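You operate a simulated robot arm through the tools that you are given. There is no shell and no other tool. Be economical: measure what you need, move in short steps, check, and stop when the job is done.

You are at the controls of a simulated two-armed robot. One attempt, no reset.

## Task
Hold the sample crate and lift the black and white folded pieces into the tray on the mat.
Fine: they lie in the crate; take its lid off and put it back after.

Only the result counts: the job must be done as asked and must still hold three seconds after the hand-in. Knocking over, shifting, dropping, spilling or breaking anything else fails it. Lids that push on must go on centred and level and be pressed home; caps that screw on are set level and turned clockwise until they are tight.

## Robot
Two 7-joint arms with two-finger parallel grippers on one trunk, on a base that drives. Base frame: it is fixed to the floor where the robot stands at the start and does not move with it; the origin is under the middle of the robot, x ahead of it, y to its left, z up; the surface under the hand at the start is at about z = 80. Lengths are in cm, angles in degrees, forces in N, time in s.
The left shoulder is at the start at [7, 13.4, 125.1], the right one opposite. With the tool pointing down near the work surface each hand reaches from about 10 to 62 cm from the robot's upright axis, wherever it stands, measured 20 degrees to its own side. Places, roughly: plywood bench [60, 40, 80]; sample crate lid (28x21x6 cm) [50, 50, 90]; steel tray [50, -20, 80]. Payload 1.57 kg a hand.
The TCP of each hand is the grasp point between the finger pads, 3 cm short of the fingertips. In the tool frame z runs along the fingers and y along their closing line. Largest opening 8 cm; finger width 1.7, thickness 1.2; the body of the gripper, 4 by 8.2 cm, starts 8 cm behind the TCP.
Orientation is that of the tool frame in the base frame, as [roll, pitch, yaw] about the fixed x, y, z axes, in that order (R = Rz(yaw) Ry(pitch) Rx(roll)). With the fingers straight down and closing along the base's y, the tool's x points along the base's -x, its y along +y and its z along -z.

## Interface
- The arms move only by the tool nudge_tool. It takes "left_steps", "right_steps" or both (then of equal length, played together; a hand with none holds still); each is one flat list of numbers, 7 for each row, row after row: the shift along the base's x, y, z in units of 250 mm (1.0 is 250 mm), then the turn, a rotation vector about the base's x, y, z in units of 60 degrees (1.0 is 60 degrees), then the opening in per cent of the stroke, from 0 (shut) to 100 (fully open). In form: [tx, ty, tz, rx, ry, rz, gripper, tx, ty, tz, rx, ry, rz, gripper, ...]. A call has 1 to 20 rows; each row is the pose to reach, as a shift and turn from the pose commanded when the call began. A call with a number of a shift or a turn outside -1 to 1 is refused whole. Each row takes 0.2 s and may step no farther than 5 cm and 8.6 degrees from the row before; otherwise, or with a gripper value out of range, the whole call is refused. A pose out of reach is approached as far as the arm can. The call stops where the force on the tool passes 40 N (or 10 N more than at its start, if that is more) or the arm is blocked; 0.2 s more then pass. The fingers move at their own pace (about 15.3 cm/s each) and stop on an object; they squeeze with about 22 N. The grip force told is the motor's: it shows also when the fingers shut on nothing. Time passes only in rows, and 0.2 s behind the last, so rows that repeat a pose let the fingers close. It gives the time, the measured TCP pose, the force on the tool (base axes), the opening and the grip force at its end, in the units of the frame above (readings bear some noise), with the torque about the TCP (base axes, N m) and any sound that the robot's microphone picked up.
- Cameras (640 x 400 px; columns grow to the right, rows downward): "scene" is now at [11.83, 2.08, 145.08]; the picture's right is [0.29, -0.96, 0.00], its down [-0.78, -0.24, -0.58] and it looks along [0.55, 0.17, -0.82] (base axes); focal length 214 px, centre (320, 200). "left" rides on the left gripper at [7.2, 0.7, -12.2] in its tool frame; the picture's right is [-0.09, 1.00, 0.00], its down [-0.84, -0.08, -0.54] and it looks along [-0.54, -0.05, 0.84] (tool axes); focal length 238 px, centre (320, 200). "right" rides on the right gripper at [7.2, -0.7, -12.2] in its tool frame; the picture's right is [0.09, 1.00, 0.00], its down [-0.84, 0.08, -0.54] and it looks along [-0.54, 0.05, 0.84] (tool axes); focal length 238 px, centre (320, 200). There is no depth. A picture from a camera that has moved, and an enlarged one, comes with that camera's place and axes in the base frame and with its lens.
- camera(camera): a new picture of that camera. It takes no simulated time.
- raise_lower(by): slides the trunk up (or, below 0, down) by that many cm; the arms and the scene camera ride with it, the base frame stays. It gives what a move gives, with no picture.
- roll_base(legs): drives the robot by 1 to 6 legs, each [ahead, left, turn to the left] in cm, cm and degrees, along the robot's own axes; the way and the turn of a leg run together, so that a leg with both is an arc; at most 150 cm and 180 degrees a leg. The arms and the cameras ride along, it lands a little off, and it stops where it bumps. It gives what a move gives.
- turn_head(pan, tilt): turns the head with the scene camera to pan (to the left, within 86 degrees either way) and tilt (down, from -29 to 69), counted from straight ahead of the robot. It gives what a move gives.
- close_up(camera, box): a new picture of the part [left, top, right, bottom] of that camera's present view, enlarged. It takes no simulated time.
- job_done(): hands the job in; it is judged then, once.

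Go step by step. Nothing tells you exact positions but the pictures and the camera data: compare them with the known pose of the tool, close in by small moves and look again before you grip or let go. The budget is 120 turns and 88 pictures, counting those below and the enlarged ones. Unless the task says otherwise, let go and move clear before handing in, and close with one line.

The tools are called after ">>>" by a JSON object that holds its "api" and its "payload". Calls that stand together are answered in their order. nudge_tool: Moves the arms, as the interface text tells. Its arguments: {"type":"object","properties":{"left_steps":{"type":"array","items":{"type":"number"}},"right_steps":{"type":"array","items":{"type":"number"}}},"required":[]} The other tools are called the same way: raise_lower (by) slides the trunk up or down; roll_base (legs) drives the base; turn_head (pan, tilt) turns the head that bears the scene camera; camera (camera) takes a picture; close_up (camera, box) takes an enlarged picture of a part of a camera's view; job_done () hands the job in.

At the start:

```text
time_s: 0.0
left_position: [37.42, 38.95, 122.15]
left_tcp_rot: [-179.9, 0.0, -179.9]
left_ft_force: [0.7, 0.2, 0.0]
left_wrist_torque: [0.01, -0.02, 0.03]
left_grip_width: 8.02
left_finger_force: 0.2
right_position: [44.85, 2.28, 113.99]
right_tcp_rot: [179.9, 0.1, -180.0]
right_ft_force: [1.0, -0.3, -0.3]
right_wrist_torque: [0.01, -0.01, 0.02]
right_grip_width: 7.99
right_finger_force: 0.0
trunk travel left (down, up): [-82.5, 11.5]
robot x, y, heading: [0.56, 0.19, -0.2]
head pan, tilt: [17.1, 54.8]
```

scene: 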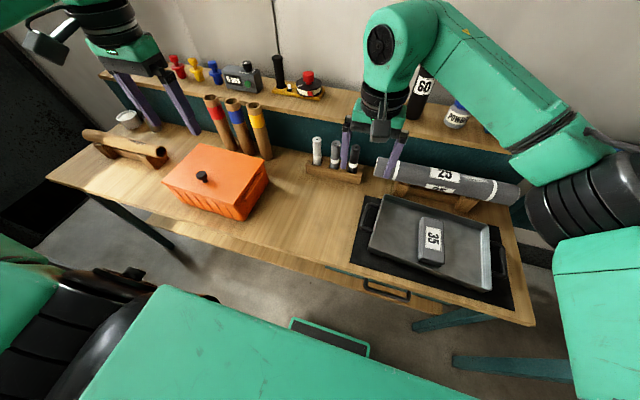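
right: 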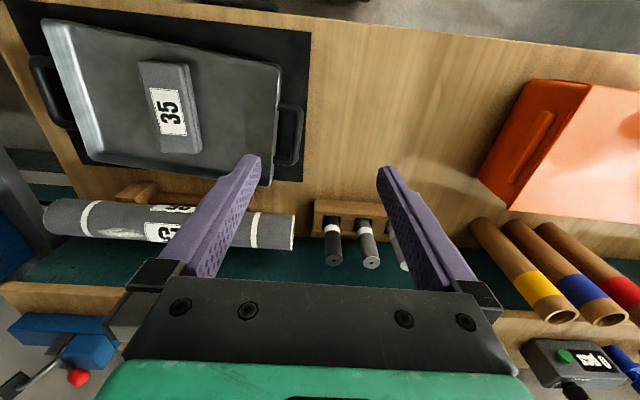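
left: 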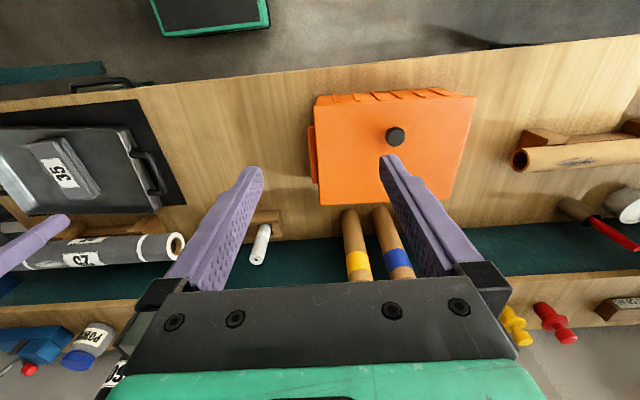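

I see the orange crate with its lid (black knob) on the left of the bench and the tray with a weight marked 35 on the right. I'll look closer before moving.

>>> {"api": "close_up", "payload": {"camera": "scene", "box": [130, 120, 310, 232]}}

>>> {"api": "close_up", "payload": {"camera": "left", "box": [280, 70, 500, 220]}}

```text
3.56 times, centred on (220, 176) of scene
camera zoom: at [11.83, 2.08, 145.08], right [0.29, -0.96, 0.0], down [-0.78, -0.24, -0.58], along [0.55, 0.17, -0.82], focal length 763 px, centre (676, 285)
```

zoom: 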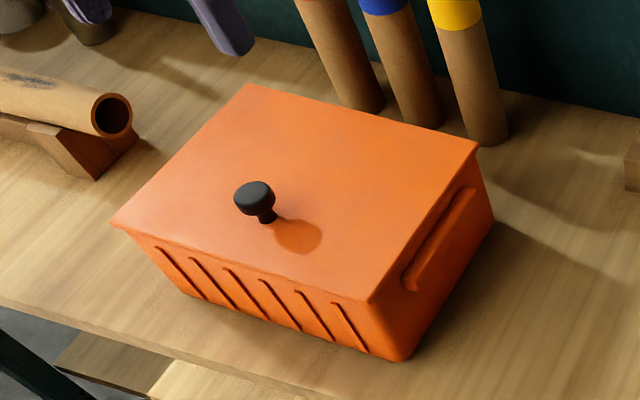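

```text
2.67 times, centred on (390, 145) of left
camera zoom: at [30.19, 39.61, 134.25], right [0.09, 1.0, 0.0], down [0.84, -0.08, 0.54], along [0.54, -0.05, -0.84], focal length 636 px, centre (133, 347)
```

zoom: 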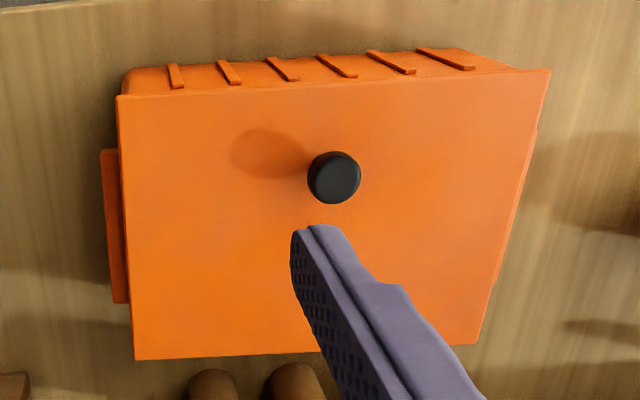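

The lid top is near z 90.5, spanning about x 38.5–59.5 and y 37–65, with the knob at about (44, 51), top near z 95. It is out of comfortable reach, so I drive a bit left and ahead.

>>> {"api": "roll_base", "payload": {"legs": [[0, 20, 0], [6, 0, 0]]}}

>>> {"api": "camera", "payload": {"camera": "left"}}

>>> {"api": "camera", "payload": {"camera": "scene"}}

```text
time_s: 2.2
left_position: [42.86, 58.41, 122.39]
left_tcp_rot: [179.9, 0.4, 179.8]
left_ft_force: [-0.3, 0.0, 0.9]
left_wrist_torque: [0.03, -0.07, -0.02]
left_grip_width: 8.0
left_finger_force: 0.1
right_position: [50.12, 21.84, 114.37]
right_tcp_rot: [179.9, 0.4, 179.6]
right_ft_force: [-1.1, 0.7, 0.2]
right_wrist_torque: [0.03, -0.08, 0.04]
right_grip_width: 8.0
right_finger_force: 0.1
trunk travel left (down, up): [-82.5, 11.5]
robot x, y, heading: [5.71, 19.73, -0.4]
head pan, tilt: [17.1, 54.8]
```

```text
82 pictures are left
camera left: at [35.59, 59.15, 134.54], right [0.1, 1.0, 0.0], down [0.83, -0.08, 0.55], along [0.55, -0.05, -0.84], focal length 238 px, centre (320, 200)
```

left: 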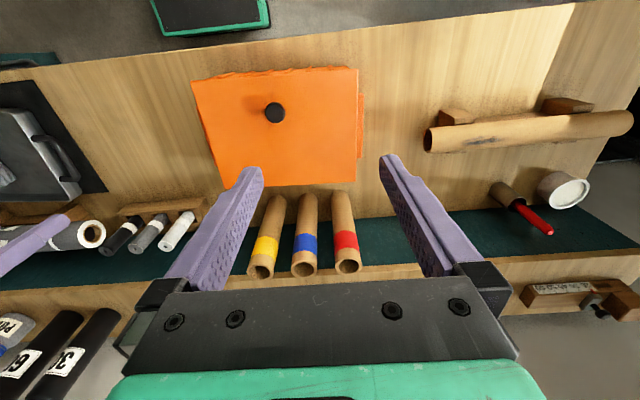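

```text
81 pictures are left
camera scene: at [16.96, 21.7, 145.17], right [0.29, -0.96, 0.0], down [-0.78, -0.24, -0.58], along [0.56, 0.17, -0.81], focal length 214 px, centre (320, 200)
```

scene: 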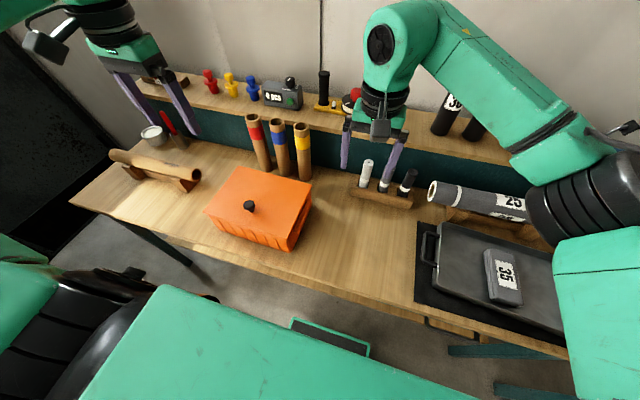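

Both views agree on the knob: (44.1, 51.1), top z ≈ 95. I bring the left hand over it and turn it 90° so the fingers close along x.

>>> {"api": "nudge_tool", "payload": {"left_steps": [0, 0, 0, 0, 0, 0.125, 100, 0, -0.04, 0, 0, 0, 0.25, 100, 0.01, -0.1, -0.04, 0, 0, 0.375, 100, 0.02, -0.15, -0.1, 0, 0, 0.5, 100, 0.03, -0.2, -0.2, 0, 0, 0.625, 100, 0.04, -0.25, -0.3, 0, 0, 0.75, 100, 0.05, -0.292, -0.4, 0, 0, 0.875, 100, 0.05, -0.292, -0.5, 0, 0, 1.0, 100]}}

>>> {"api": "nudge_tool", "payload": {"left_steps": [0, 0, 0, 0, 0, 0.125, 100, 0, 0, 0, 0, 0, 0.25, 100, 0, 0, 0, 0, 0, 0.375, 100, 0, 0, 0, 0, 0, 0.5, 100, 0, 0, 0, 0, 0, 0.5, 100]}}

>>> {"api": "camera", "payload": {"camera": "left"}}

>>> {"api": "camera", "payload": {"camera": "right"}}

```text
time_s: 4.0
left_position: [44.93, 51.25, 109.52]
left_tcp_rot: [-180.0, 0.0, -120.2]
left_ft_force: [-1.0, -0.5, -1.0]
left_wrist_torque: [-0.01, 0.01, -0.03]
left_grip_width: 7.99
left_finger_force: 0.2
right_position: [50.9, 22.02, 113.92]
right_tcp_rot: [180.0, 0.0, 179.7]
right_ft_force: [-0.5, 0.0, 0.6]
right_wrist_torque: [0.02, -0.03, -0.01]
right_grip_width: 8.0
right_finger_force: 0.0
trunk travel left (down, up): [-82.5, 11.5]
robot x, y, heading: [6.16, 20.06, -0.0]
head pan, tilt: [17.1, 54.8]
```

```text
time_s: 5.2
left_position: [44.99, 51.32, 109.5]
left_tcp_rot: [-179.9, 0.1, -90.2]
left_ft_force: [-0.2, -0.1, -0.9]
left_wrist_torque: [0.0, -0.01, 0.01]
left_grip_width: 8.01
left_finger_force: 0.1
right_position: [50.89, 22.05, 114.03]
right_tcp_rot: [-179.9, -0.1, 179.6]
right_ft_force: [0.7, 0.9, 0.1]
right_wrist_torque: [0.01, 0.01, -0.02]
right_grip_width: 7.96
right_finger_force: 0.0
trunk travel left (down, up): [-82.5, 11.5]
robot x, y, heading: [5.98, 20.12, -0.3]
head pan, tilt: [17.1, 54.8]
```

```text
80 pictures are left
camera left: at [44.26, 44.19, 121.71], right [-1.0, 0.1, 0.0], down [0.08, 0.84, 0.54], along [0.05, 0.54, -0.84], focal length 238 px, centre (320, 200)
```

left: 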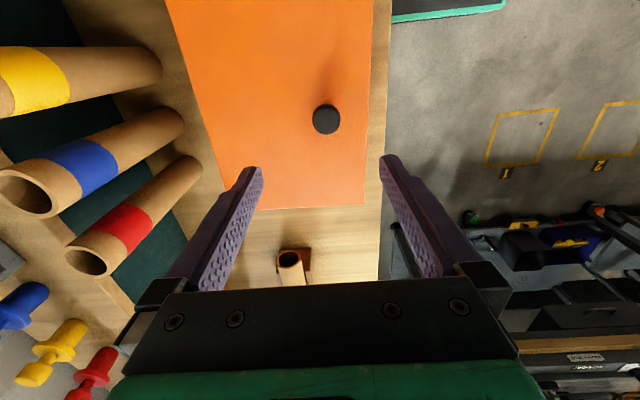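

```text
79 pictures are left
camera right: at [43.61, 21.36, 126.14], right [-0.09, 1.0, 0.0], down [0.84, 0.07, 0.54], along [0.54, 0.05, -0.84], focal length 238 px, centre (320, 200)
```

right: 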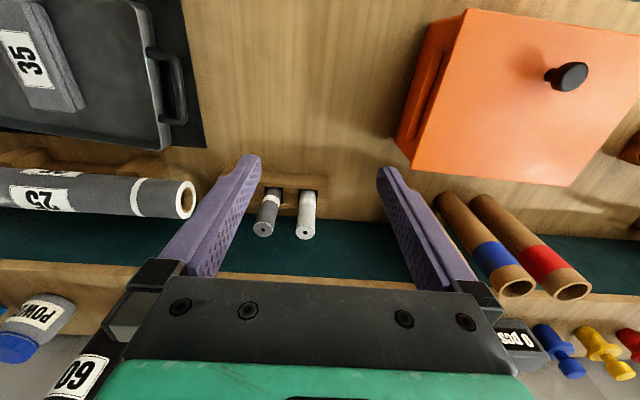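

The knob is still at (44.1, 51.0). I check the knob and lid heights from the right-hand camera.

>>> {"api": "close_up", "payload": {"camera": "right", "box": [390, 0, 640, 200]}}

```text
2.00 times, centred on (515, 100) of right
camera zoom: at [43.61, 21.36, 126.14], right [-0.09, 1.0, 0.0], down [0.84, 0.07, 0.54], along [0.54, 0.05, -0.84], focal length 477 px, centre (-70, 400)
```

zoom: 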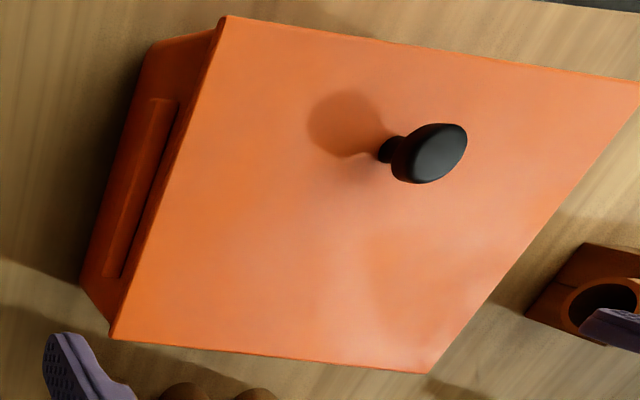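

The knob is about 3 cm tall, putting the lid top near z 91–92. I lower over the knob in steps, watching force.

>>> {"api": "nudge_tool", "payload": {"left_steps": [-0.035, -0.012, -0.1, 0, 0, 0, 100, -0.035, -0.012, -0.25, 0, 0, 0, 100, -0.035, -0.012, -0.4, 0, 0, 0, 100, -0.035, -0.012, -0.5, 0, 0, 0, 100, -0.035, -0.012, -0.54, 0, 0, 0, 100, -0.035, -0.012, -0.54, 0, 0, 0, 100]}}

>>> {"api": "camera", "payload": {"camera": "right"}}

>>> {"api": "camera", "payload": {"camera": "left"}}

```text
time_s: 6.6
left_position: [44.07, 50.96, 96.09]
left_tcp_rot: [180.0, 0.0, -90.3]
left_ft_force: [-0.3, -0.2, -0.1]
left_wrist_torque: [-0.01, 0.0, 0.0]
left_grip_width: 8.0
left_finger_force: 0.1
right_position: [50.94, 21.99, 113.9]
right_tcp_rot: [-180.0, 0.0, 179.7]
right_ft_force: [0.2, -0.1, 0.0]
right_wrist_torque: [0.0, -0.02, 0.0]
right_grip_width: 8.03
right_finger_force: 0.0
trunk travel left (down, up): [-82.5, 11.5]
robot x, y, heading: [5.74, 20.09, 0.0]
head pan, tilt: [17.1, 54.8]
```

```text
77 pictures are left
camera right: at [43.61, 21.35, 126.14], right [-0.09, 1.0, 0.0], down [0.84, 0.07, 0.54], along [0.54, 0.05, -0.84], focal length 238 px, centre (320, 200)
```

right: 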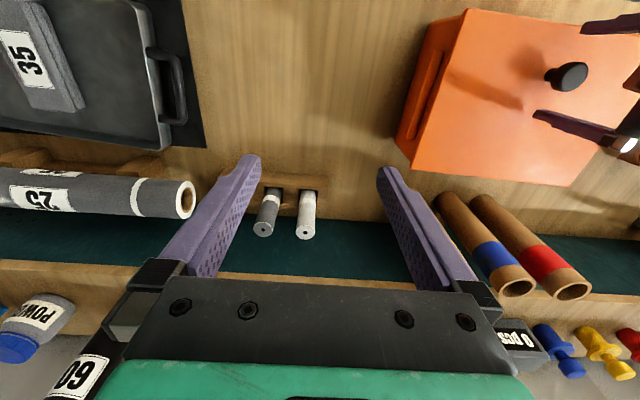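

```text
76 pictures are left
camera left: at [43.36, 43.81, 108.28], right [-1.0, 0.1, 0.0], down [0.08, 0.84, 0.54], along [0.05, 0.54, -0.84], focal length 238 px, centre (320, 200)
```

left: 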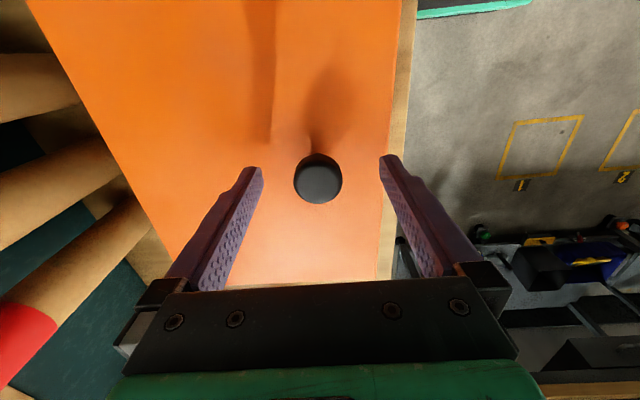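

The knob sits between the fingers. I lower the last bit carefully.

>>> {"api": "nudge_tool", "payload": {"left_steps": [0, -0.005, -0.012, 0, 0, 0, 100, 0, -0.005, -0.024, 0, 0, 0, 100, 0, -0.005, -0.036, 0, 0, 0, 100, 0, -0.005, -0.036, 0, 0, 0, 100]}}

>>> {"api": "close_up", "payload": {"camera": "right", "box": [480, 0, 640, 160]}}

```text
time_s: 7.6
left_position: [44.02, 50.88, 95.07]
left_tcp_rot: [180.0, -0.1, -90.3]
left_ft_force: [-1.1, 0.1, 0.7]
left_wrist_torque: [-0.01, -0.02, -0.03]
left_grip_width: 7.99
left_finger_force: 0.2
right_position: [50.93, 21.93, 113.87]
right_tcp_rot: [179.9, 0.0, 179.7]
right_ft_force: [0.4, 0.1, 0.7]
right_wrist_torque: [0.02, -0.01, -0.01]
right_grip_width: 8.01
right_finger_force: 0.1
trunk travel left (down, up): [-82.5, 11.5]
robot x, y, heading: [6.1, 20.02, -0.4]
head pan, tilt: [17.1, 54.8]
```

```text
2.50 times, centred on (560, 80) of right
camera zoom: at [43.62, 21.35, 126.14], right [-0.09, 1.0, 0.0], down [0.84, 0.07, 0.54], along [0.54, 0.05, -0.84], focal length 596 px, centre (-280, 500)
```

zoom: 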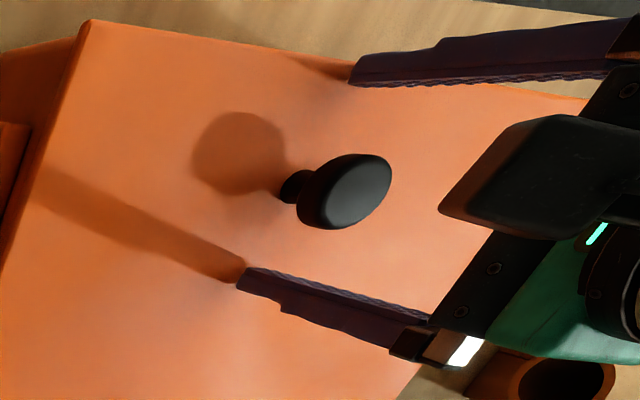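

The fingertips are nearly on the lid. Closing on the knob, then a small trial lift.

>>> {"api": "nudge_tool", "payload": {"left_steps": [0, 0, 0, 0, 0, 0, 0, 0, 0, 0, 0, 0, 0, 0, 0, 0, 0, 0, 0, 0, 0]}}

>>> {"api": "nudge_tool", "payload": {"left_steps": [0, 0, 0.02, 0, 0, 0, 0, 0, 0, 0.04, 0, 0, 0, 0, 0, 0, 0.04, 0, 0, 0, 0]}}

>>> {"api": "camera", "payload": {"camera": "right"}}

```text
time_s: 8.4
left_position: [44.09, 50.92, 95.12]
left_tcp_rot: [180.0, 0.1, -90.3]
left_ft_force: [-0.7, 0.1, 1.1]
left_wrist_torque: [0.03, 0.01, 0.05]
left_grip_width: 3.05
left_finger_force: 21.6
right_position: [50.99, 21.9, 114.01]
right_tcp_rot: [-180.0, 0.0, 179.7]
right_ft_force: [-0.2, 0.1, 0.2]
right_wrist_torque: [-0.02, -0.02, -0.02]
right_grip_width: 8.01
right_finger_force: 0.1
trunk travel left (down, up): [-82.5, 11.5]
robot x, y, heading: [5.75, 19.81, -0.2]
head pan, tilt: [17.1, 54.8]
```

```text
time_s: 9.2
left_position: [44.01, 50.88, 96.14]
left_tcp_rot: [-180.0, 0.0, -90.3]
left_ft_force: [0.2, -0.3, -1.2]
left_wrist_torque: [-0.02, 0.05, 0.02]
left_grip_width: 3.07
left_finger_force: 22.0
right_position: [51.0, 21.96, 113.92]
right_tcp_rot: [180.0, 0.0, 179.8]
right_ft_force: [-0.5, 0.4, 0.2]
right_wrist_torque: [-0.03, 0.02, -0.01]
right_grip_width: 8.01
right_finger_force: 0.1
trunk travel left (down, up): [-82.5, 11.5]
robot x, y, heading: [5.82, 19.92, -0.2]
head pan, tilt: [17.1, 54.8]
```

```text
74 pictures are left
camera right: at [43.65, 21.37, 126.13], right [-0.09, 1.0, 0.0], down [0.84, 0.07, 0.54], along [0.54, 0.05, -0.84], focal length 238 px, centre (320, 200)
```

right: 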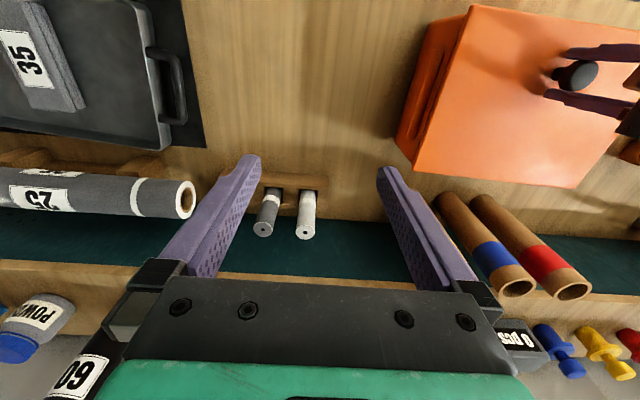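

The lid is light (about 1 N). I check whether it hangs level or stays on the far side.

>>> {"api": "nudge_tool", "payload": {"left_steps": [0, 0, 0.02, 0, 0, 0, 0, 0, 0, 0.06, 0, 0, 0, 0, 0, 0, 0.08, 0, 0, 0, 0, 0, 0, 0.08, 0, 0, 0, 0]}}

>>> {"api": "close_up", "payload": {"camera": "right", "box": [390, 0, 640, 200]}}

>>> {"api": "close_up", "payload": {"camera": "scene", "box": [160, 100, 360, 260]}}

```text
time_s: 10.2
left_position: [44.01, 50.95, 98.29]
left_tcp_rot: [-180.0, 0.0, -90.4]
left_ft_force: [0.2, 0.3, -1.4]
left_wrist_torque: [-0.01, 0.08, -0.04]
left_grip_width: 3.08
left_finger_force: 21.5
right_position: [50.98, 21.96, 113.99]
right_tcp_rot: [-180.0, 0.0, 179.7]
right_ft_force: [0.1, -0.1, -0.4]
right_wrist_torque: [-0.02, 0.02, 0.03]
right_grip_width: 8.0
right_finger_force: 0.1
trunk travel left (down, up): [-82.5, 11.5]
robot x, y, heading: [6.04, 20.05, -0.0]
head pan, tilt: [17.1, 54.8]
```

```text
2.00 times, centred on (515, 100) of right
camera zoom: at [43.64, 21.36, 126.13], right [-0.09, 1.0, 0.0], down [0.84, 0.07, 0.54], along [0.54, 0.05, -0.84], focal length 477 px, centre (-70, 400)
```

zoom: 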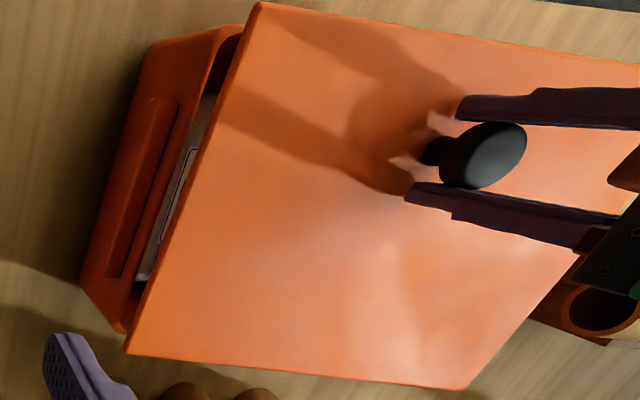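

```text
2.50 times, centred on (260, 180) of scene
camera zoom: at [17.93, 21.91, 145.08], right [0.29, -0.96, 0.0], down [-0.78, -0.24, -0.58], along [0.55, 0.17, -0.82], focal length 536 px, centre (470, 250)
```

zoom: 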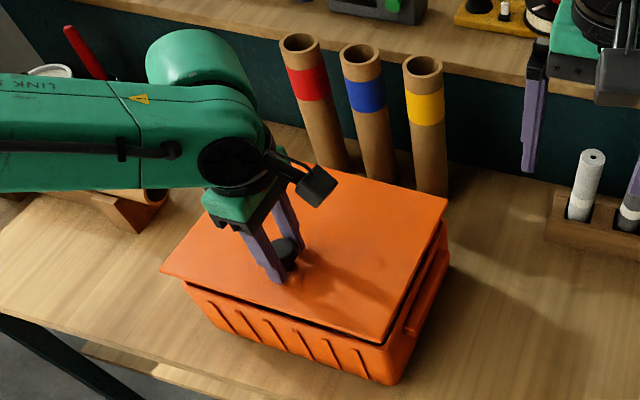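

The lid hangs level about 3 cm up. I lift it clear to z ≈ 107 and move the right hand off to the right to make room.

>>> {"api": "nudge_tool", "payload": {"left_steps": [0, 0, 0.05, 0, 0, 0, 0, 0, 0, 0.1, 0, 0, 0, 0, 0, 0, 0.15, 0, 0, 0, 0, 0, 0, 0.2, 0, 0, 0, 0, 0, 0, 0.25, 0, 0, 0, 0, 0, 0, 0.3, 0, 0, 0, 0, 0, 0, 0.35, 0, 0, 0, 0, 0, 0, 0.4, 0, 0, 0, 0], "right_steps": [0, -0.15, 0, 0, 0, 0, 100, 0, -0.3, 0, 0, 0, 0, 100, 0, -0.45, 0, 0, 0, 0, 100, 0, -0.6, 0, 0, 0, 0, 100, 0, -0.75, 0, 0, 0, 0, 100, 0, -0.9, 0, 0, 0, 0, 100, 0, -1, 0, 0, 0, 0, 100, 0, -1, 0, 0, 0, 0, 100]}}

>>> {"api": "camera", "payload": {"camera": "scene"}}

>>> {"api": "camera", "payload": {"camera": "right"}}

```text
time_s: 12.0
left_position: [44.01, 50.94, 108.12]
left_tcp_rot: [179.9, 0.0, -90.3]
left_ft_force: [-0.7, -0.8, -1.3]
left_wrist_torque: [-0.05, 0.03, 0.0]
left_grip_width: 3.09
left_finger_force: 21.8
right_position: [50.94, -2.91, 113.86]
right_tcp_rot: [180.0, 0.0, 179.6]
right_ft_force: [-0.2, 1.1, -0.3]
right_wrist_torque: [-0.03, 0.01, -0.01]
right_grip_width: 8.01
right_finger_force: 0.1
trunk travel left (down, up): [-82.5, 11.5]
robot x, y, heading: [5.95, 20.08, -0.3]
head pan, tilt: [17.1, 54.8]
```

```text
71 pictures are left
camera scene: at [17.92, 21.93, 145.08], right [0.29, -0.96, 0.0], down [-0.78, -0.24, -0.58], along [0.55, 0.17, -0.82], focal length 214 px, centre (320, 200)
```

scene: 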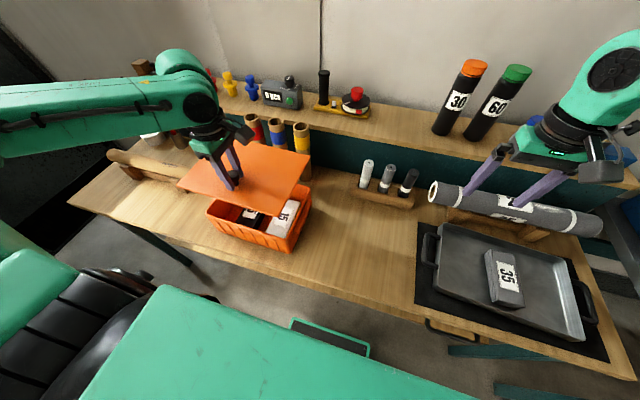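

```text
70 pictures are left
camera right: at [43.61, -3.48, 126.0], right [-0.09, 1.0, 0.0], down [0.84, 0.07, 0.54], along [0.54, 0.05, -0.84], focal length 238 px, centre (320, 200)
```

right: 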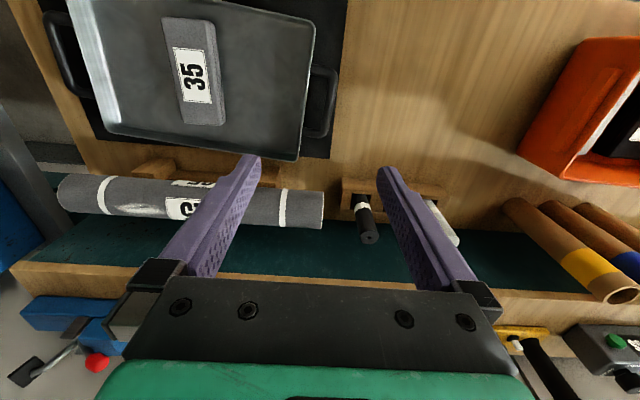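

The crate now shows a grey item marked 15 and something black and white. I carry the lid to the free bench area between crate and tray, then lower it.

>>> {"api": "nudge_tool", "payload": {"left_steps": [0, -0.1, 0, 0, 0, 0, 0, 0, -0.24, 0, 0, 0, 0, 0, 0, -0.38, 0, 0, 0, 0, 0, 0, -0.52, 0, 0, 0, 0, 0, 0, -0.66, 0, 0, 0, 0, 0, 0, -0.8, 0, 0, 0, 0, 0, 0, -0.92, 0, 0, 0, 0, 0, 0, -1, 0, 0, 0, 0, 0, 0, -1, 0, 0, 0, 0, 0]}}

>>> {"api": "nudge_tool", "payload": {"left_steps": [0, -0.1, 0, 0, 0, 0, 0, 0, -0.2, -0.05, 0, 0, 0, 0, 0, -0.28, -0.15, 0, 0, 0, 0, 0, -0.28, -0.3, 0, 0, 0, 0, 0, -0.28, -0.45, 0, 0, 0, 0, 0, -0.28, -0.58, 0, 0, 0, 0, 0, -0.28, -0.68, 0, 0, 0, 0, 0, -0.28, -0.72, 0, 0, 0, 0, 0, -0.28, -0.72, 0, 0, 0, 0]}}

>>> {"api": "camera", "payload": {"camera": "right"}}

>>> {"api": "camera", "payload": {"camera": "scene"}}

```text
time_s: 14.0
left_position: [43.86, 25.82, 108.16]
left_tcp_rot: [-180.0, 0.0, -90.3]
left_ft_force: [0.9, -0.3, -0.1]
left_wrist_torque: [0.02, 0.05, 0.0]
left_grip_width: 3.09
left_finger_force: 22.7
right_position: [50.95, -2.9, 113.96]
right_tcp_rot: [-180.0, 0.0, 179.7]
right_ft_force: [-0.1, -0.1, -0.6]
right_wrist_torque: [0.0, 0.02, 0.03]
right_grip_width: 8.01
right_finger_force: 0.0
trunk travel left (down, up): [-82.5, 11.5]
robot x, y, heading: [6.11, 19.88, -0.1]
head pan, tilt: [17.1, 54.8]
```

```text
time_s: 16.0
left_position: [45.75, 27.82, 97.31]
left_tcp_rot: [179.9, 0.0, -90.4]
left_ft_force: [1.1, -0.2, -2.0]
left_wrist_torque: [0.01, 0.08, -0.02]
left_grip_width: 3.09
left_finger_force: 21.4
left hand out of reach, approached as far as the arm can: row 1, 2, 3, 4, 5, 6, 7, 8, 9
right_position: [50.98, -2.9, 113.87]
right_tcp_rot: [180.0, 0.1, 179.8]
right_ft_force: [-1.1, -0.5, -0.4]
right_wrist_torque: [-0.02, 0.01, 0.01]
right_grip_width: 7.99
right_finger_force: 0.1
trunk travel left (down, up): [-82.5, 11.5]
robot x, y, heading: [5.94, 19.65, -0.4]
head pan, tilt: [17.1, 54.8]
```

```text
69 pictures are left
camera right: at [43.62, -3.48, 125.99], right [-0.09, 1.0, 0.0], down [0.84, 0.07, 0.54], along [0.54, 0.05, -0.84], focal length 238 px, centre (320, 200)
```

right: 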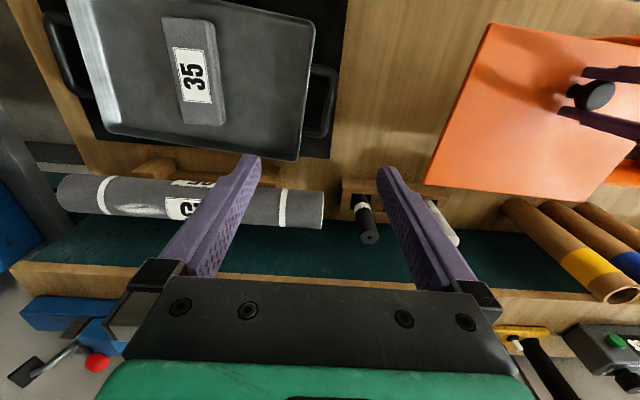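

```text
68 pictures are left
camera scene: at [17.92, 21.89, 145.08], right [0.29, -0.96, 0.0], down [-0.78, -0.24, -0.58], along [0.55, 0.17, -0.82], focal length 214 px, centre (320, 200)
```

scene: 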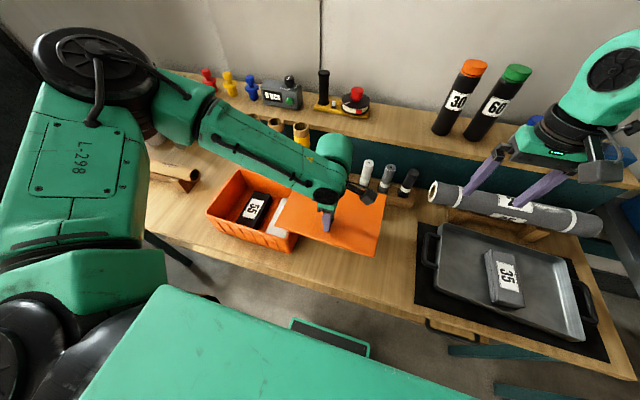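

The left arm can't reach that far across; the lid is still held. I raise it back up, then drive the base right so the spot comes into reach.

>>> {"api": "nudge_tool", "payload": {"left_steps": [0, 0.04, 0.15, 0, 0, 0, 0, 0, 0.08, 0.3, 0, 0, 0, 0, 0, 0.16, 0.45, 0, 0, 0, 0, 0, 0.22, 0.6, 0, 0, 0, 0, 0, 0.28, 0.72, 0, 0, 0, 0, 0, 0.28, 0.72, 0, 0, 0, 0]}}

```text
time_s: 17.4
left_position: [45.45, 35.1, 115.58]
left_tcp_rot: [179.9, 0.1, -90.3]
left_ft_force: [0.0, -0.6, -1.6]
left_wrist_torque: [-0.01, 0.08, 0.02]
left_grip_width: 3.07
left_finger_force: 22.3
right_position: [50.99, -2.92, 113.74]
right_tcp_rot: [180.0, 0.0, 179.7]
right_ft_force: [-0.6, -0.6, 0.0]
right_wrist_torque: [0.01, -0.05, 0.01]
right_grip_width: 8.0
right_finger_force: 0.1
trunk travel left (down, up): [-82.5, 11.5]
robot x, y, heading: [5.7, 19.88, -0.1]
head pan, tilt: [17.1, 54.8]
```

>>> {"api": "roll_base", "payload": {"legs": [[0, -15.5, 0]]}}

>>> {"api": "nudge_tool", "payload": {"left_steps": [-0.02, 0, -0.15, 0, 0, 0, 0, -0.04, 0, -0.3, 0, 0, 0, 0, -0.06, 0, -0.45, 0, 0, 0, 0, -0.06, 0, -0.6, 0, 0, 0, 0, -0.06, 0, -0.75, 0, 0, 0, 0, -0.06, 0, -0.9, 0, 0, 0, 0, -0.06, 0, -0.95, 0, 0, 0, 0, -0.06, 0, -0.95, 0, 0, 0, 0]}}

>>> {"api": "camera", "payload": {"camera": "right"}}

>>> {"api": "camera", "payload": {"camera": "scene"}}

```text
time_s: 18.8
left_position: [45.35, 19.97, 115.56]
left_tcp_rot: [179.9, 0.0, -90.1]
left_ft_force: [0.3, 0.4, -1.5]
left_wrist_torque: [0.0, 0.06, -0.01]
left_grip_width: 3.08
left_finger_force: 22.1
right_position: [50.89, -17.87, 113.83]
right_tcp_rot: [-180.0, -0.1, 179.9]
right_ft_force: [0.0, -0.7, -0.1]
right_wrist_torque: [-0.03, 0.01, 0.0]
right_grip_width: 8.01
right_finger_force: 0.1
trunk travel left (down, up): [-82.5, 11.5]
robot x, y, heading: [5.84, 4.89, -0.0]
head pan, tilt: [17.1, 54.8]
```

```text
time_s: 20.6
left_position: [44.01, 19.64, 91.88]
left_tcp_rot: [180.0, 0.1, -90.0]
left_ft_force: [1.3, 0.7, -1.1]
left_wrist_torque: [0.0, 0.07, -0.01]
left_grip_width: 3.08
left_finger_force: 21.7
right_position: [50.9, -18.1, 113.82]
right_tcp_rot: [180.0, 0.0, 179.9]
right_ft_force: [0.5, -0.9, 0.2]
right_wrist_torque: [-0.02, -0.03, -0.02]
right_grip_width: 7.98
right_finger_force: 0.2
trunk travel left (down, up): [-82.5, 11.5]
robot x, y, heading: [5.97, 4.72, -0.1]
head pan, tilt: [17.1, 54.8]
```

```text
67 pictures are left
camera right: at [43.6, -18.77, 126.0], right [-0.09, 1.0, 0.0], down [0.84, 0.08, 0.54], along [0.54, 0.05, -0.84], focal length 238 px, centre (320, 200)
```

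right: 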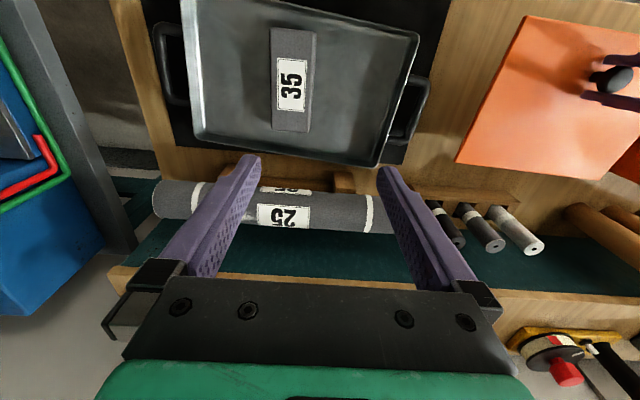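

```text
66 pictures are left
camera scene: at [17.83, 6.51, 145.08], right [0.29, -0.96, 0.0], down [-0.78, -0.24, -0.58], along [0.55, 0.17, -0.82], focal length 214 px, centre (320, 200)
```

scene: 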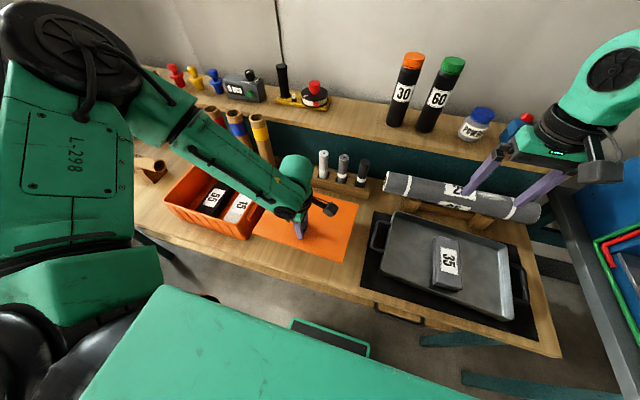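

The lid is over free bench with clearance to crate and mat. I lower it in small steps until it touches.

>>> {"api": "nudge_tool", "payload": {"left_steps": [0, 0, -0.08, 0, 0, 0, 0, 0, 0, -0.14, 0, 0, 0, 0, 0, 0, -0.17, 0, 0, 0, 0, 0, 0, -0.19, 0, 0, 0, 0, 0, 0, -0.19, 0, 0, 0, 0]}}

>>> {"api": "close_up", "payload": {"camera": "right", "box": [440, 0, 640, 200]}}

```text
time_s: 21.8
left_position: [44.29, 20.51, 88.08]
left_tcp_rot: [179.7, 0.0, -90.1]
left_ft_force: [0.5, 0.3, -1.4]
left_wrist_torque: [-0.02, 0.08, 0.0]
left_grip_width: 3.09
left_finger_force: 21.7
left hand out of reach, approached as far as the arm can: row 2, 3, 4, 5
right_position: [50.99, -18.09, 113.87]
right_tcp_rot: [180.0, 0.0, 179.9]
right_ft_force: [1.3, 0.1, -0.6]
right_wrist_torque: [0.0, 0.0, 0.01]
right_grip_width: 7.99
right_finger_force: 0.1
trunk travel left (down, up): [-82.5, 11.5]
robot x, y, heading: [6.16, 4.42, 0.0]
head pan, tilt: [17.1, 54.8]
```

```text
2.00 times, centred on (540, 100) of right
camera zoom: at [43.63, -18.79, 125.99], right [-0.09, 1.0, 0.0], down [0.84, 0.08, 0.54], along [0.54, 0.05, -0.84], focal length 477 px, centre (-120, 400)
```

zoom: 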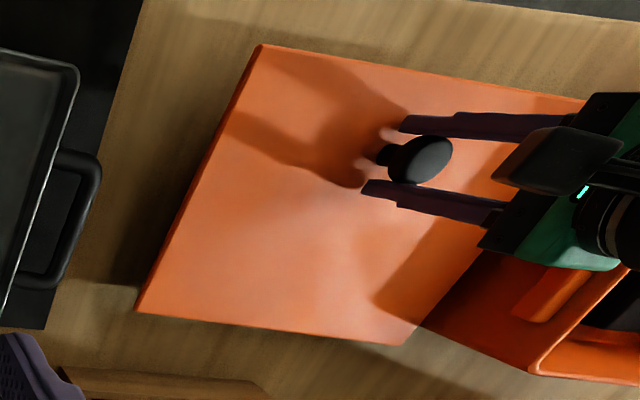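

The arm is at its limit here, so I lower the trunk gently instead.

>>> {"api": "raise_lower", "payload": {"by": -1.5}}

>>> {"api": "close_up", "payload": {"camera": "right", "box": [440, 0, 640, 200]}}

```text
time_s: 22.4
left_position: [44.19, 20.4, 86.56]
left_tcp_rot: [179.6, -0.1, -90.2]
left_ft_force: [-0.6, 0.3, -1.2]
left_wrist_torque: [-0.01, 0.05, 0.01]
left_grip_width: 3.07
left_finger_force: 21.6
right_position: [50.99, -18.22, 112.42]
right_tcp_rot: [180.0, 0.0, 179.9]
right_ft_force: [1.4, -1.0, 0.2]
right_wrist_torque: [-0.02, -0.01, -0.03]
right_grip_width: 8.02
right_finger_force: 0.0
trunk travel left (down, up): [-81.0, 13.0]
robot x, y, heading: [5.75, 4.71, 0.2]
head pan, tilt: [17.1, 54.8]
```

```text
2.00 times, centred on (540, 100) of right
camera zoom: at [43.64, -18.79, 124.48], right [-0.09, 1.0, 0.0], down [0.84, 0.08, 0.54], along [0.54, 0.05, -0.84], focal length 477 px, centre (-120, 400)
```

zoom: 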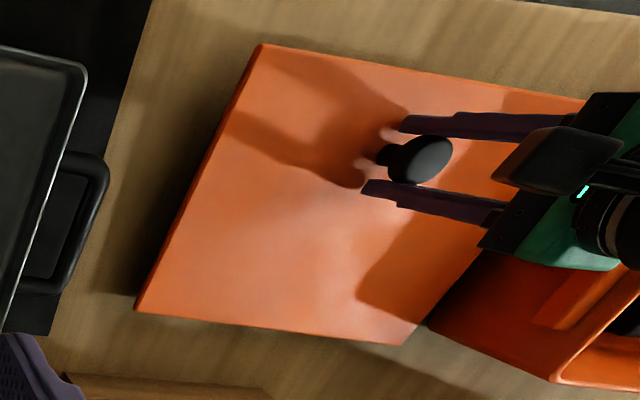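

The lid's left edge is close to the crate; I shift 3 cm right before the final lowering.

>>> {"api": "roll_base", "payload": {"legs": [[0, -3, 0]]}}

>>> {"api": "raise_lower", "payload": {"by": -0.7}}

>>> {"api": "raise_lower", "payload": {"by": -0.5}}

>>> {"api": "raise_lower", "payload": {"by": -0.4}}

>>> {"api": "close_up", "payload": {"camera": "right", "box": [440, 0, 640, 200]}}

```text
time_s: 23.2
left_position: [44.29, 17.92, 86.47]
left_tcp_rot: [179.7, -0.4, -90.3]
left_ft_force: [0.1, 0.0, -1.0]
left_wrist_torque: [-0.05, 0.05, -0.02]
left_grip_width: 3.07
left_finger_force: 21.0
right_position: [50.98, -20.56, 112.39]
right_tcp_rot: [-179.6, 0.0, 180.0]
right_ft_force: [-0.3, 0.0, 0.1]
right_wrist_torque: [-0.06, 0.05, 0.0]
right_grip_width: 8.01
right_finger_force: 0.0
trunk travel left (down, up): [-81.0, 13.0]
robot x, y, heading: [5.88, 1.53, -0.0]
head pan, tilt: [17.1, 54.8]
```

```text
time_s: 23.8
left_position: [44.29, 17.65, 85.95]
left_tcp_rot: [179.7, -0.1, -90.2]
left_ft_force: [0.3, 1.1, -1.2]
left_wrist_torque: [-0.01, 0.1, -0.02]
left_grip_width: 3.07
left_finger_force: 21.6
right_position: [50.96, -20.94, 111.66]
right_tcp_rot: [-180.0, 0.0, 180.0]
right_ft_force: [-0.1, -0.7, 0.3]
right_wrist_torque: [-0.01, 0.0, 0.01]
right_grip_width: 8.0
right_finger_force: 0.1
trunk travel left (down, up): [-80.3, 13.7]
robot x, y, heading: [6.24, 1.63, -0.3]
head pan, tilt: [17.1, 54.8]
```

```text
time_s: 24.3
left_position: [44.3, 17.55, 85.35]
left_tcp_rot: [179.8, 0.0, -90.2]
left_ft_force: [0.0, -1.0, 1.2]
left_wrist_torque: [0.16, -0.17, -0.06]
left_grip_width: 3.09
left_finger_force: 21.5
right_position: [50.94, -21.12, 111.22]
right_tcp_rot: [179.9, 0.0, 179.9]
right_ft_force: [0.8, 0.9, 0.3]
right_wrist_torque: [0.02, 0.02, 0.0]
right_grip_width: 8.0
right_finger_force: 0.0
trunk travel left (down, up): [-79.8, 14.2]
robot x, y, heading: [5.69, 1.22, -0.2]
head pan, tilt: [17.1, 54.8]
```

```text
time_s: 24.9
left_position: [44.22, 17.5, 85.08]
left_tcp_rot: [179.8, 0.0, -90.3]
left_ft_force: [-1.6, 1.8, 8.7]
left_wrist_torque: [0.08, -0.08, 0.02]
left_grip_width: 3.07
left_finger_force: 22.2
right_position: [50.85, -21.08, 110.81]
right_tcp_rot: [-179.9, 0.0, 180.0]
right_ft_force: [0.1, -0.4, 0.1]
right_wrist_torque: [-0.01, 0.0, 0.01]
right_grip_width: 8.0
right_finger_force: 0.1
trunk travel left (down, up): [-79.4, 14.6]
robot x, y, heading: [5.74, 1.36, -0.2]
head pan, tilt: [17.1, 54.8]
```

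```text
2.00 times, centred on (540, 100) of right
camera zoom: at [43.47, -21.74, 122.95], right [-0.09, 1.0, 0.0], down [0.84, 0.08, 0.54], along [0.54, 0.05, -0.84], focal length 477 px, centre (-120, 400)
```

zoom: 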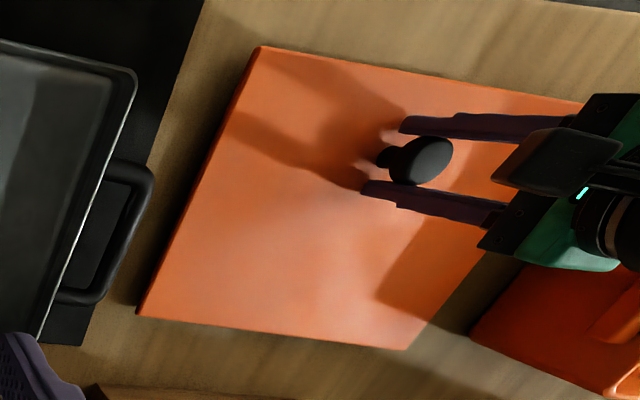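

The lid is on the bench (about 9 N contact). I release the knob and rise.

>>> {"api": "nudge_tool", "payload": {"left_steps": [0, 0, 0, 0, 0, 0, 60, 0, 0, 0, 0, 0, 0, 100, 0, 0, 0, 0, 0, 0, 100, 0, 0, 0.1, 0, 0, 0, 100, 0, 0, 0.25, 0, 0, 0, 100, 0, 0, 0.4, 0, 0, 0, 100, 0, 0, 0.6, 0, 0, 0, 100, 0, 0, 0.8, 0, 0, 0, 100, 0, 0, 1, 0, 0, 0, 100]}}

>>> {"api": "raise_lower", "payload": {"by": 3.1}}

>>> {"api": "camera", "payload": {"camera": "scene"}}

>>> {"api": "camera", "payload": {"camera": "left"}}

```text
time_s: 26.9
left_position: [44.01, 17.5, 110.29]
left_tcp_rot: [179.7, 0.0, -90.2]
left_ft_force: [-0.7, -0.3, 0.7]
left_wrist_torque: [0.04, -0.02, 0.05]
left_grip_width: 7.99
left_finger_force: 0.1
right_position: [50.87, -21.18, 110.75]
right_tcp_rot: [179.9, 0.1, 180.0]
right_ft_force: [-0.6, -1.6, 0.2]
right_wrist_torque: [0.02, 0.0, 0.02]
right_grip_width: 8.0
right_finger_force: 0.0
trunk travel left (down, up): [-79.4, 14.6]
robot x, y, heading: [6.02, 1.22, 0.0]
head pan, tilt: [17.1, 54.8]
```

```text
time_s: 27.6
left_position: [44.15, 17.72, 113.18]
left_tcp_rot: [179.7, 0.0, -90.1]
left_ft_force: [-0.6, -0.3, 1.1]
left_wrist_torque: [-0.01, -0.03, 0.0]
left_grip_width: 7.98
left_finger_force: 0.1
right_position: [50.83, -21.09, 113.85]
right_tcp_rot: [180.0, 0.0, 180.0]
right_ft_force: [-0.5, -0.2, 0.0]
right_wrist_torque: [-0.02, 0.01, 0.01]
right_grip_width: 8.01
right_finger_force: 0.0
trunk travel left (down, up): [-82.5, 11.5]
robot x, y, heading: [6.05, 1.18, -0.1]
head pan, tilt: [17.1, 54.8]
```

```text
62 pictures are left
camera scene: at [17.83, 3.51, 145.09], right [0.29, -0.96, 0.0], down [-0.78, -0.24, -0.58], along [0.55, 0.17, -0.82], focal length 214 px, centre (320, 200)
```

scene: 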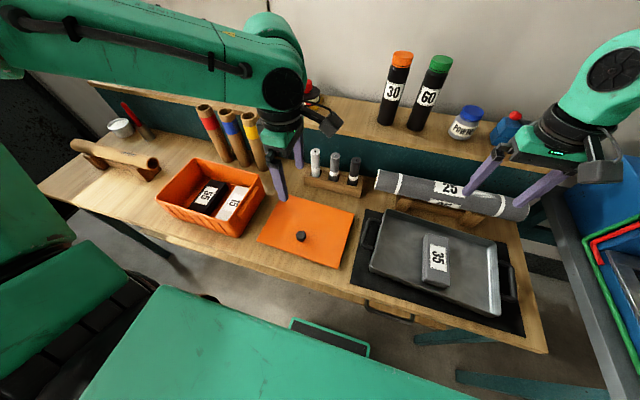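

```text
61 pictures are left
camera left: at [43.49, 10.5, 125.44], right [-1.0, 0.1, 0.0], down [0.08, 0.84, 0.54], along [0.05, 0.54, -0.84], focal length 238 px, centre (320, 200)
```

left: 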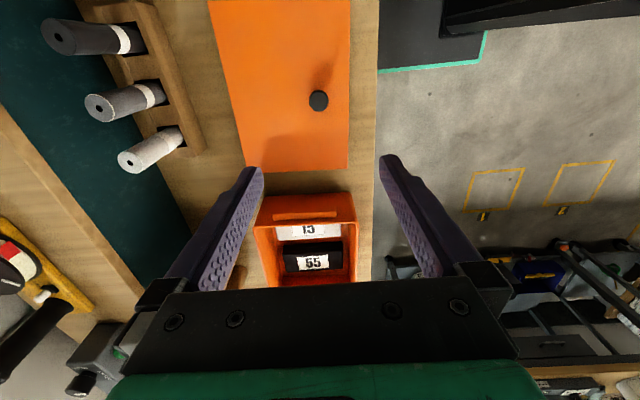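

The lid lies flat on the bench. In the crate I see a white piece marked 15 and a black one marked 55; I look closer.

>>> {"api": "close_up", "payload": {"camera": "scene", "box": [145, 145, 275, 245]}}

>>> {"api": "close_up", "payload": {"camera": "left", "box": [245, 180, 375, 295]}}

>>> {"api": "close_up", "payload": {"camera": "scene", "box": [340, 190, 550, 350]}}

```text
4.00 times, centred on (210, 195) of scene
camera zoom: at [17.83, 3.51, 145.09], right [0.29, -0.96, 0.0], down [-0.78, -0.24, -0.58], along [0.55, 0.17, -0.82], focal length 858 px, centre (760, 220)
```

zoom: 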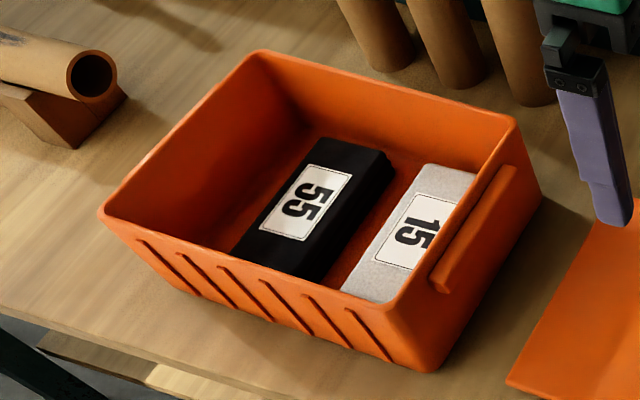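

```text
3.48 times, centred on (310, 238) of left
camera zoom: at [43.49, 10.5, 125.44], right [-1.0, 0.1, 0.0], down [0.08, 0.84, 0.54], along [0.05, 0.54, -0.84], focal length 829 px, centre (355, 70)
```

zoom: 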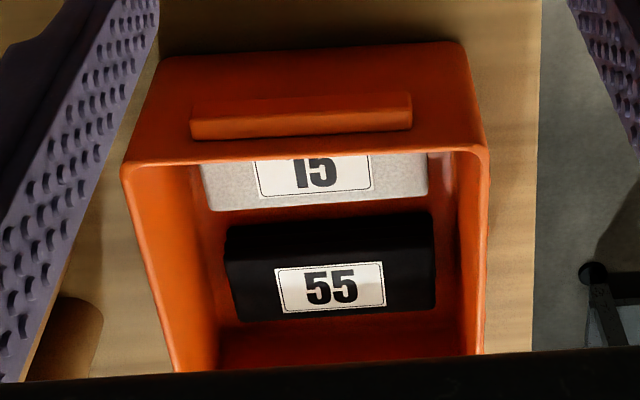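

```text
2.50 times, centred on (445, 270) of scene
camera zoom: at [17.83, 3.51, 145.09], right [0.29, -0.96, 0.0], down [-0.78, -0.24, -0.58], along [0.55, 0.17, -0.82], focal length 536 px, centre (8, 25)
```

zoom: 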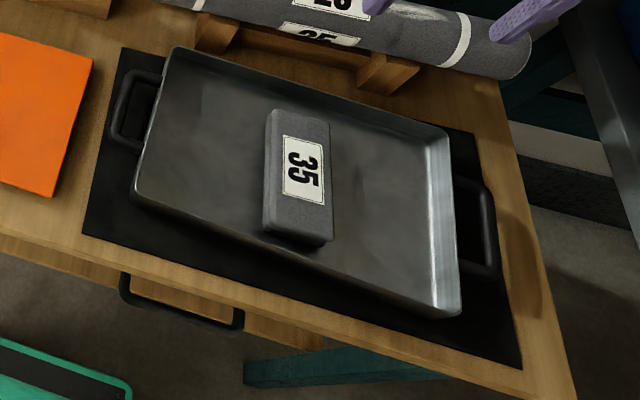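

Two folded pieces: white (about x 48, y 43) and black (about x 48.5, y 54), both lying long-ways along x. I need to stand further left, so I look that way first.

>>> {"api": "turn_head", "payload": {"pan": 65, "tilt": 35}}

>>> {"api": "camera", "payload": {"camera": "scene"}}

```text
time_s: 28.8
left_position: [44.07, 17.66, 113.24]
left_tcp_rot: [179.7, 0.1, -90.2]
left_ft_force: [-0.2, -0.7, -0.7]
left_wrist_torque: [0.01, -0.02, 0.0]
left_grip_width: 8.0
left_finger_force: 0.0
right_position: [50.96, -21.17, 113.85]
right_tcp_rot: [-180.0, 0.0, 179.9]
right_ft_force: [0.2, -0.2, -0.4]
right_wrist_torque: [-0.01, 0.0, -0.04]
right_grip_width: 8.0
right_finger_force: 0.1
trunk travel left (down, up): [-82.5, 11.5]
robot x, y, heading: [5.84, 1.4, -0.2]
head pan, tilt: [65.0, 35.0]
```

```text
57 pictures are left
camera scene: at [14.65, 9.36, 147.88], right [0.91, -0.43, 0.0], down [-0.24, -0.52, -0.82], along [0.35, 0.74, -0.57], focal length 214 px, centre (320, 200)
```

scene: 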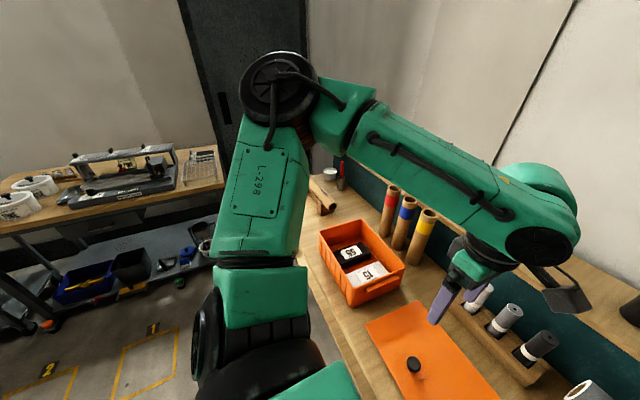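

There's a side bench only beyond y ≈ 115, so I can drive to y ≈ 52 safely, then look from above.

>>> {"api": "roll_base", "payload": {"legs": [[0, 51, 0]]}}

>>> {"api": "turn_head", "payload": {"pan": 0, "tilt": 62}}

>>> {"api": "camera", "payload": {"camera": "scene"}}

>>> {"api": "camera", "payload": {"camera": "left"}}

```text
time_s: 31.8
left_position: [44.18, 69.08, 113.31]
left_tcp_rot: [179.7, -0.1, -90.1]
left_ft_force: [0.1, 0.0, 0.0]
left_wrist_torque: [0.0, 0.01, 0.02]
left_grip_width: 7.98
left_finger_force: 0.1
right_position: [50.9, 30.17, 113.8]
right_tcp_rot: [179.8, 0.0, 179.9]
right_ft_force: [0.6, 0.0, -0.4]
right_wrist_torque: [-0.03, 0.02, -0.01]
right_grip_width: 8.01
right_finger_force: 0.0
trunk travel left (down, up): [-82.5, 11.5]
robot x, y, heading: [5.73, 53.26, -0.0]
head pan, tilt: [65.0, 35.0]
```

```text
time_s: 33.1
left_position: [44.2, 69.24, 113.22]
left_tcp_rot: [179.8, -0.1, -90.1]
left_ft_force: [0.3, 1.4, -0.1]
left_wrist_torque: [-0.02, -0.02, -0.03]
left_grip_width: 7.99
left_finger_force: 0.0
right_position: [50.95, 30.45, 113.82]
right_tcp_rot: [-180.0, 0.1, 179.9]
right_ft_force: [0.3, 0.0, -0.3]
right_wrist_torque: [0.03, 0.02, 0.01]
right_grip_width: 8.01
right_finger_force: 0.0
trunk travel left (down, up): [-82.5, 11.5]
robot x, y, heading: [6.04, 52.82, -0.0]
head pan, tilt: [0.0, 62.0]
```

```text
56 pictures are left
camera scene: at [17.46, 52.95, 144.22], right [0.0, -1.0, 0.0], down [-0.88, 0.0, -0.47], along [0.47, 0.0, -0.88], focal length 214 px, centre (320, 200)
```

scene: 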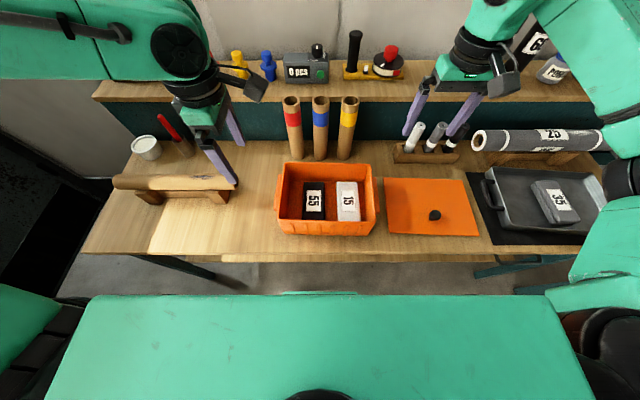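

```text
55 pictures are left
camera left: at [43.61, 62.03, 125.43], right [-1.0, 0.1, 0.0], down [0.08, 0.84, 0.54], along [0.05, 0.54, -0.84], focal length 238 px, centre (320, 200)
```

left: 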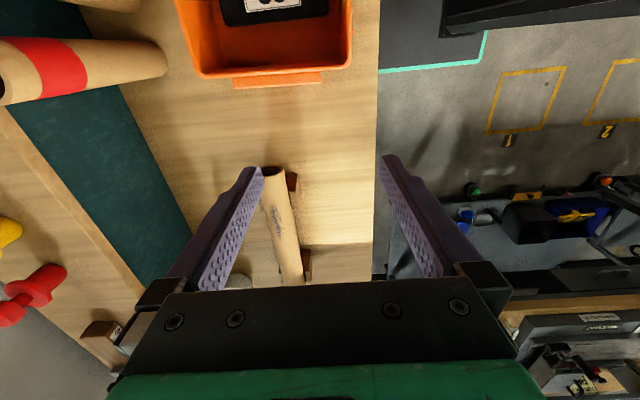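

>>> {"api": "close_up", "payload": {"camera": "scene", "box": [265, 150, 390, 240]}}

```text
4.44 times, centred on (328, 195) of scene
camera zoom: at [17.46, 52.95, 144.22], right [0.0, -1.0, 0.0], down [-0.88, 0.0, -0.47], along [0.47, 0.0, -0.88], focal length 953 px, centre (287, 222)
```

zoom: 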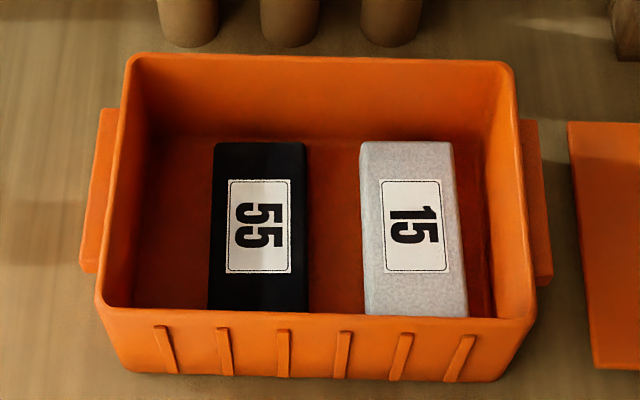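

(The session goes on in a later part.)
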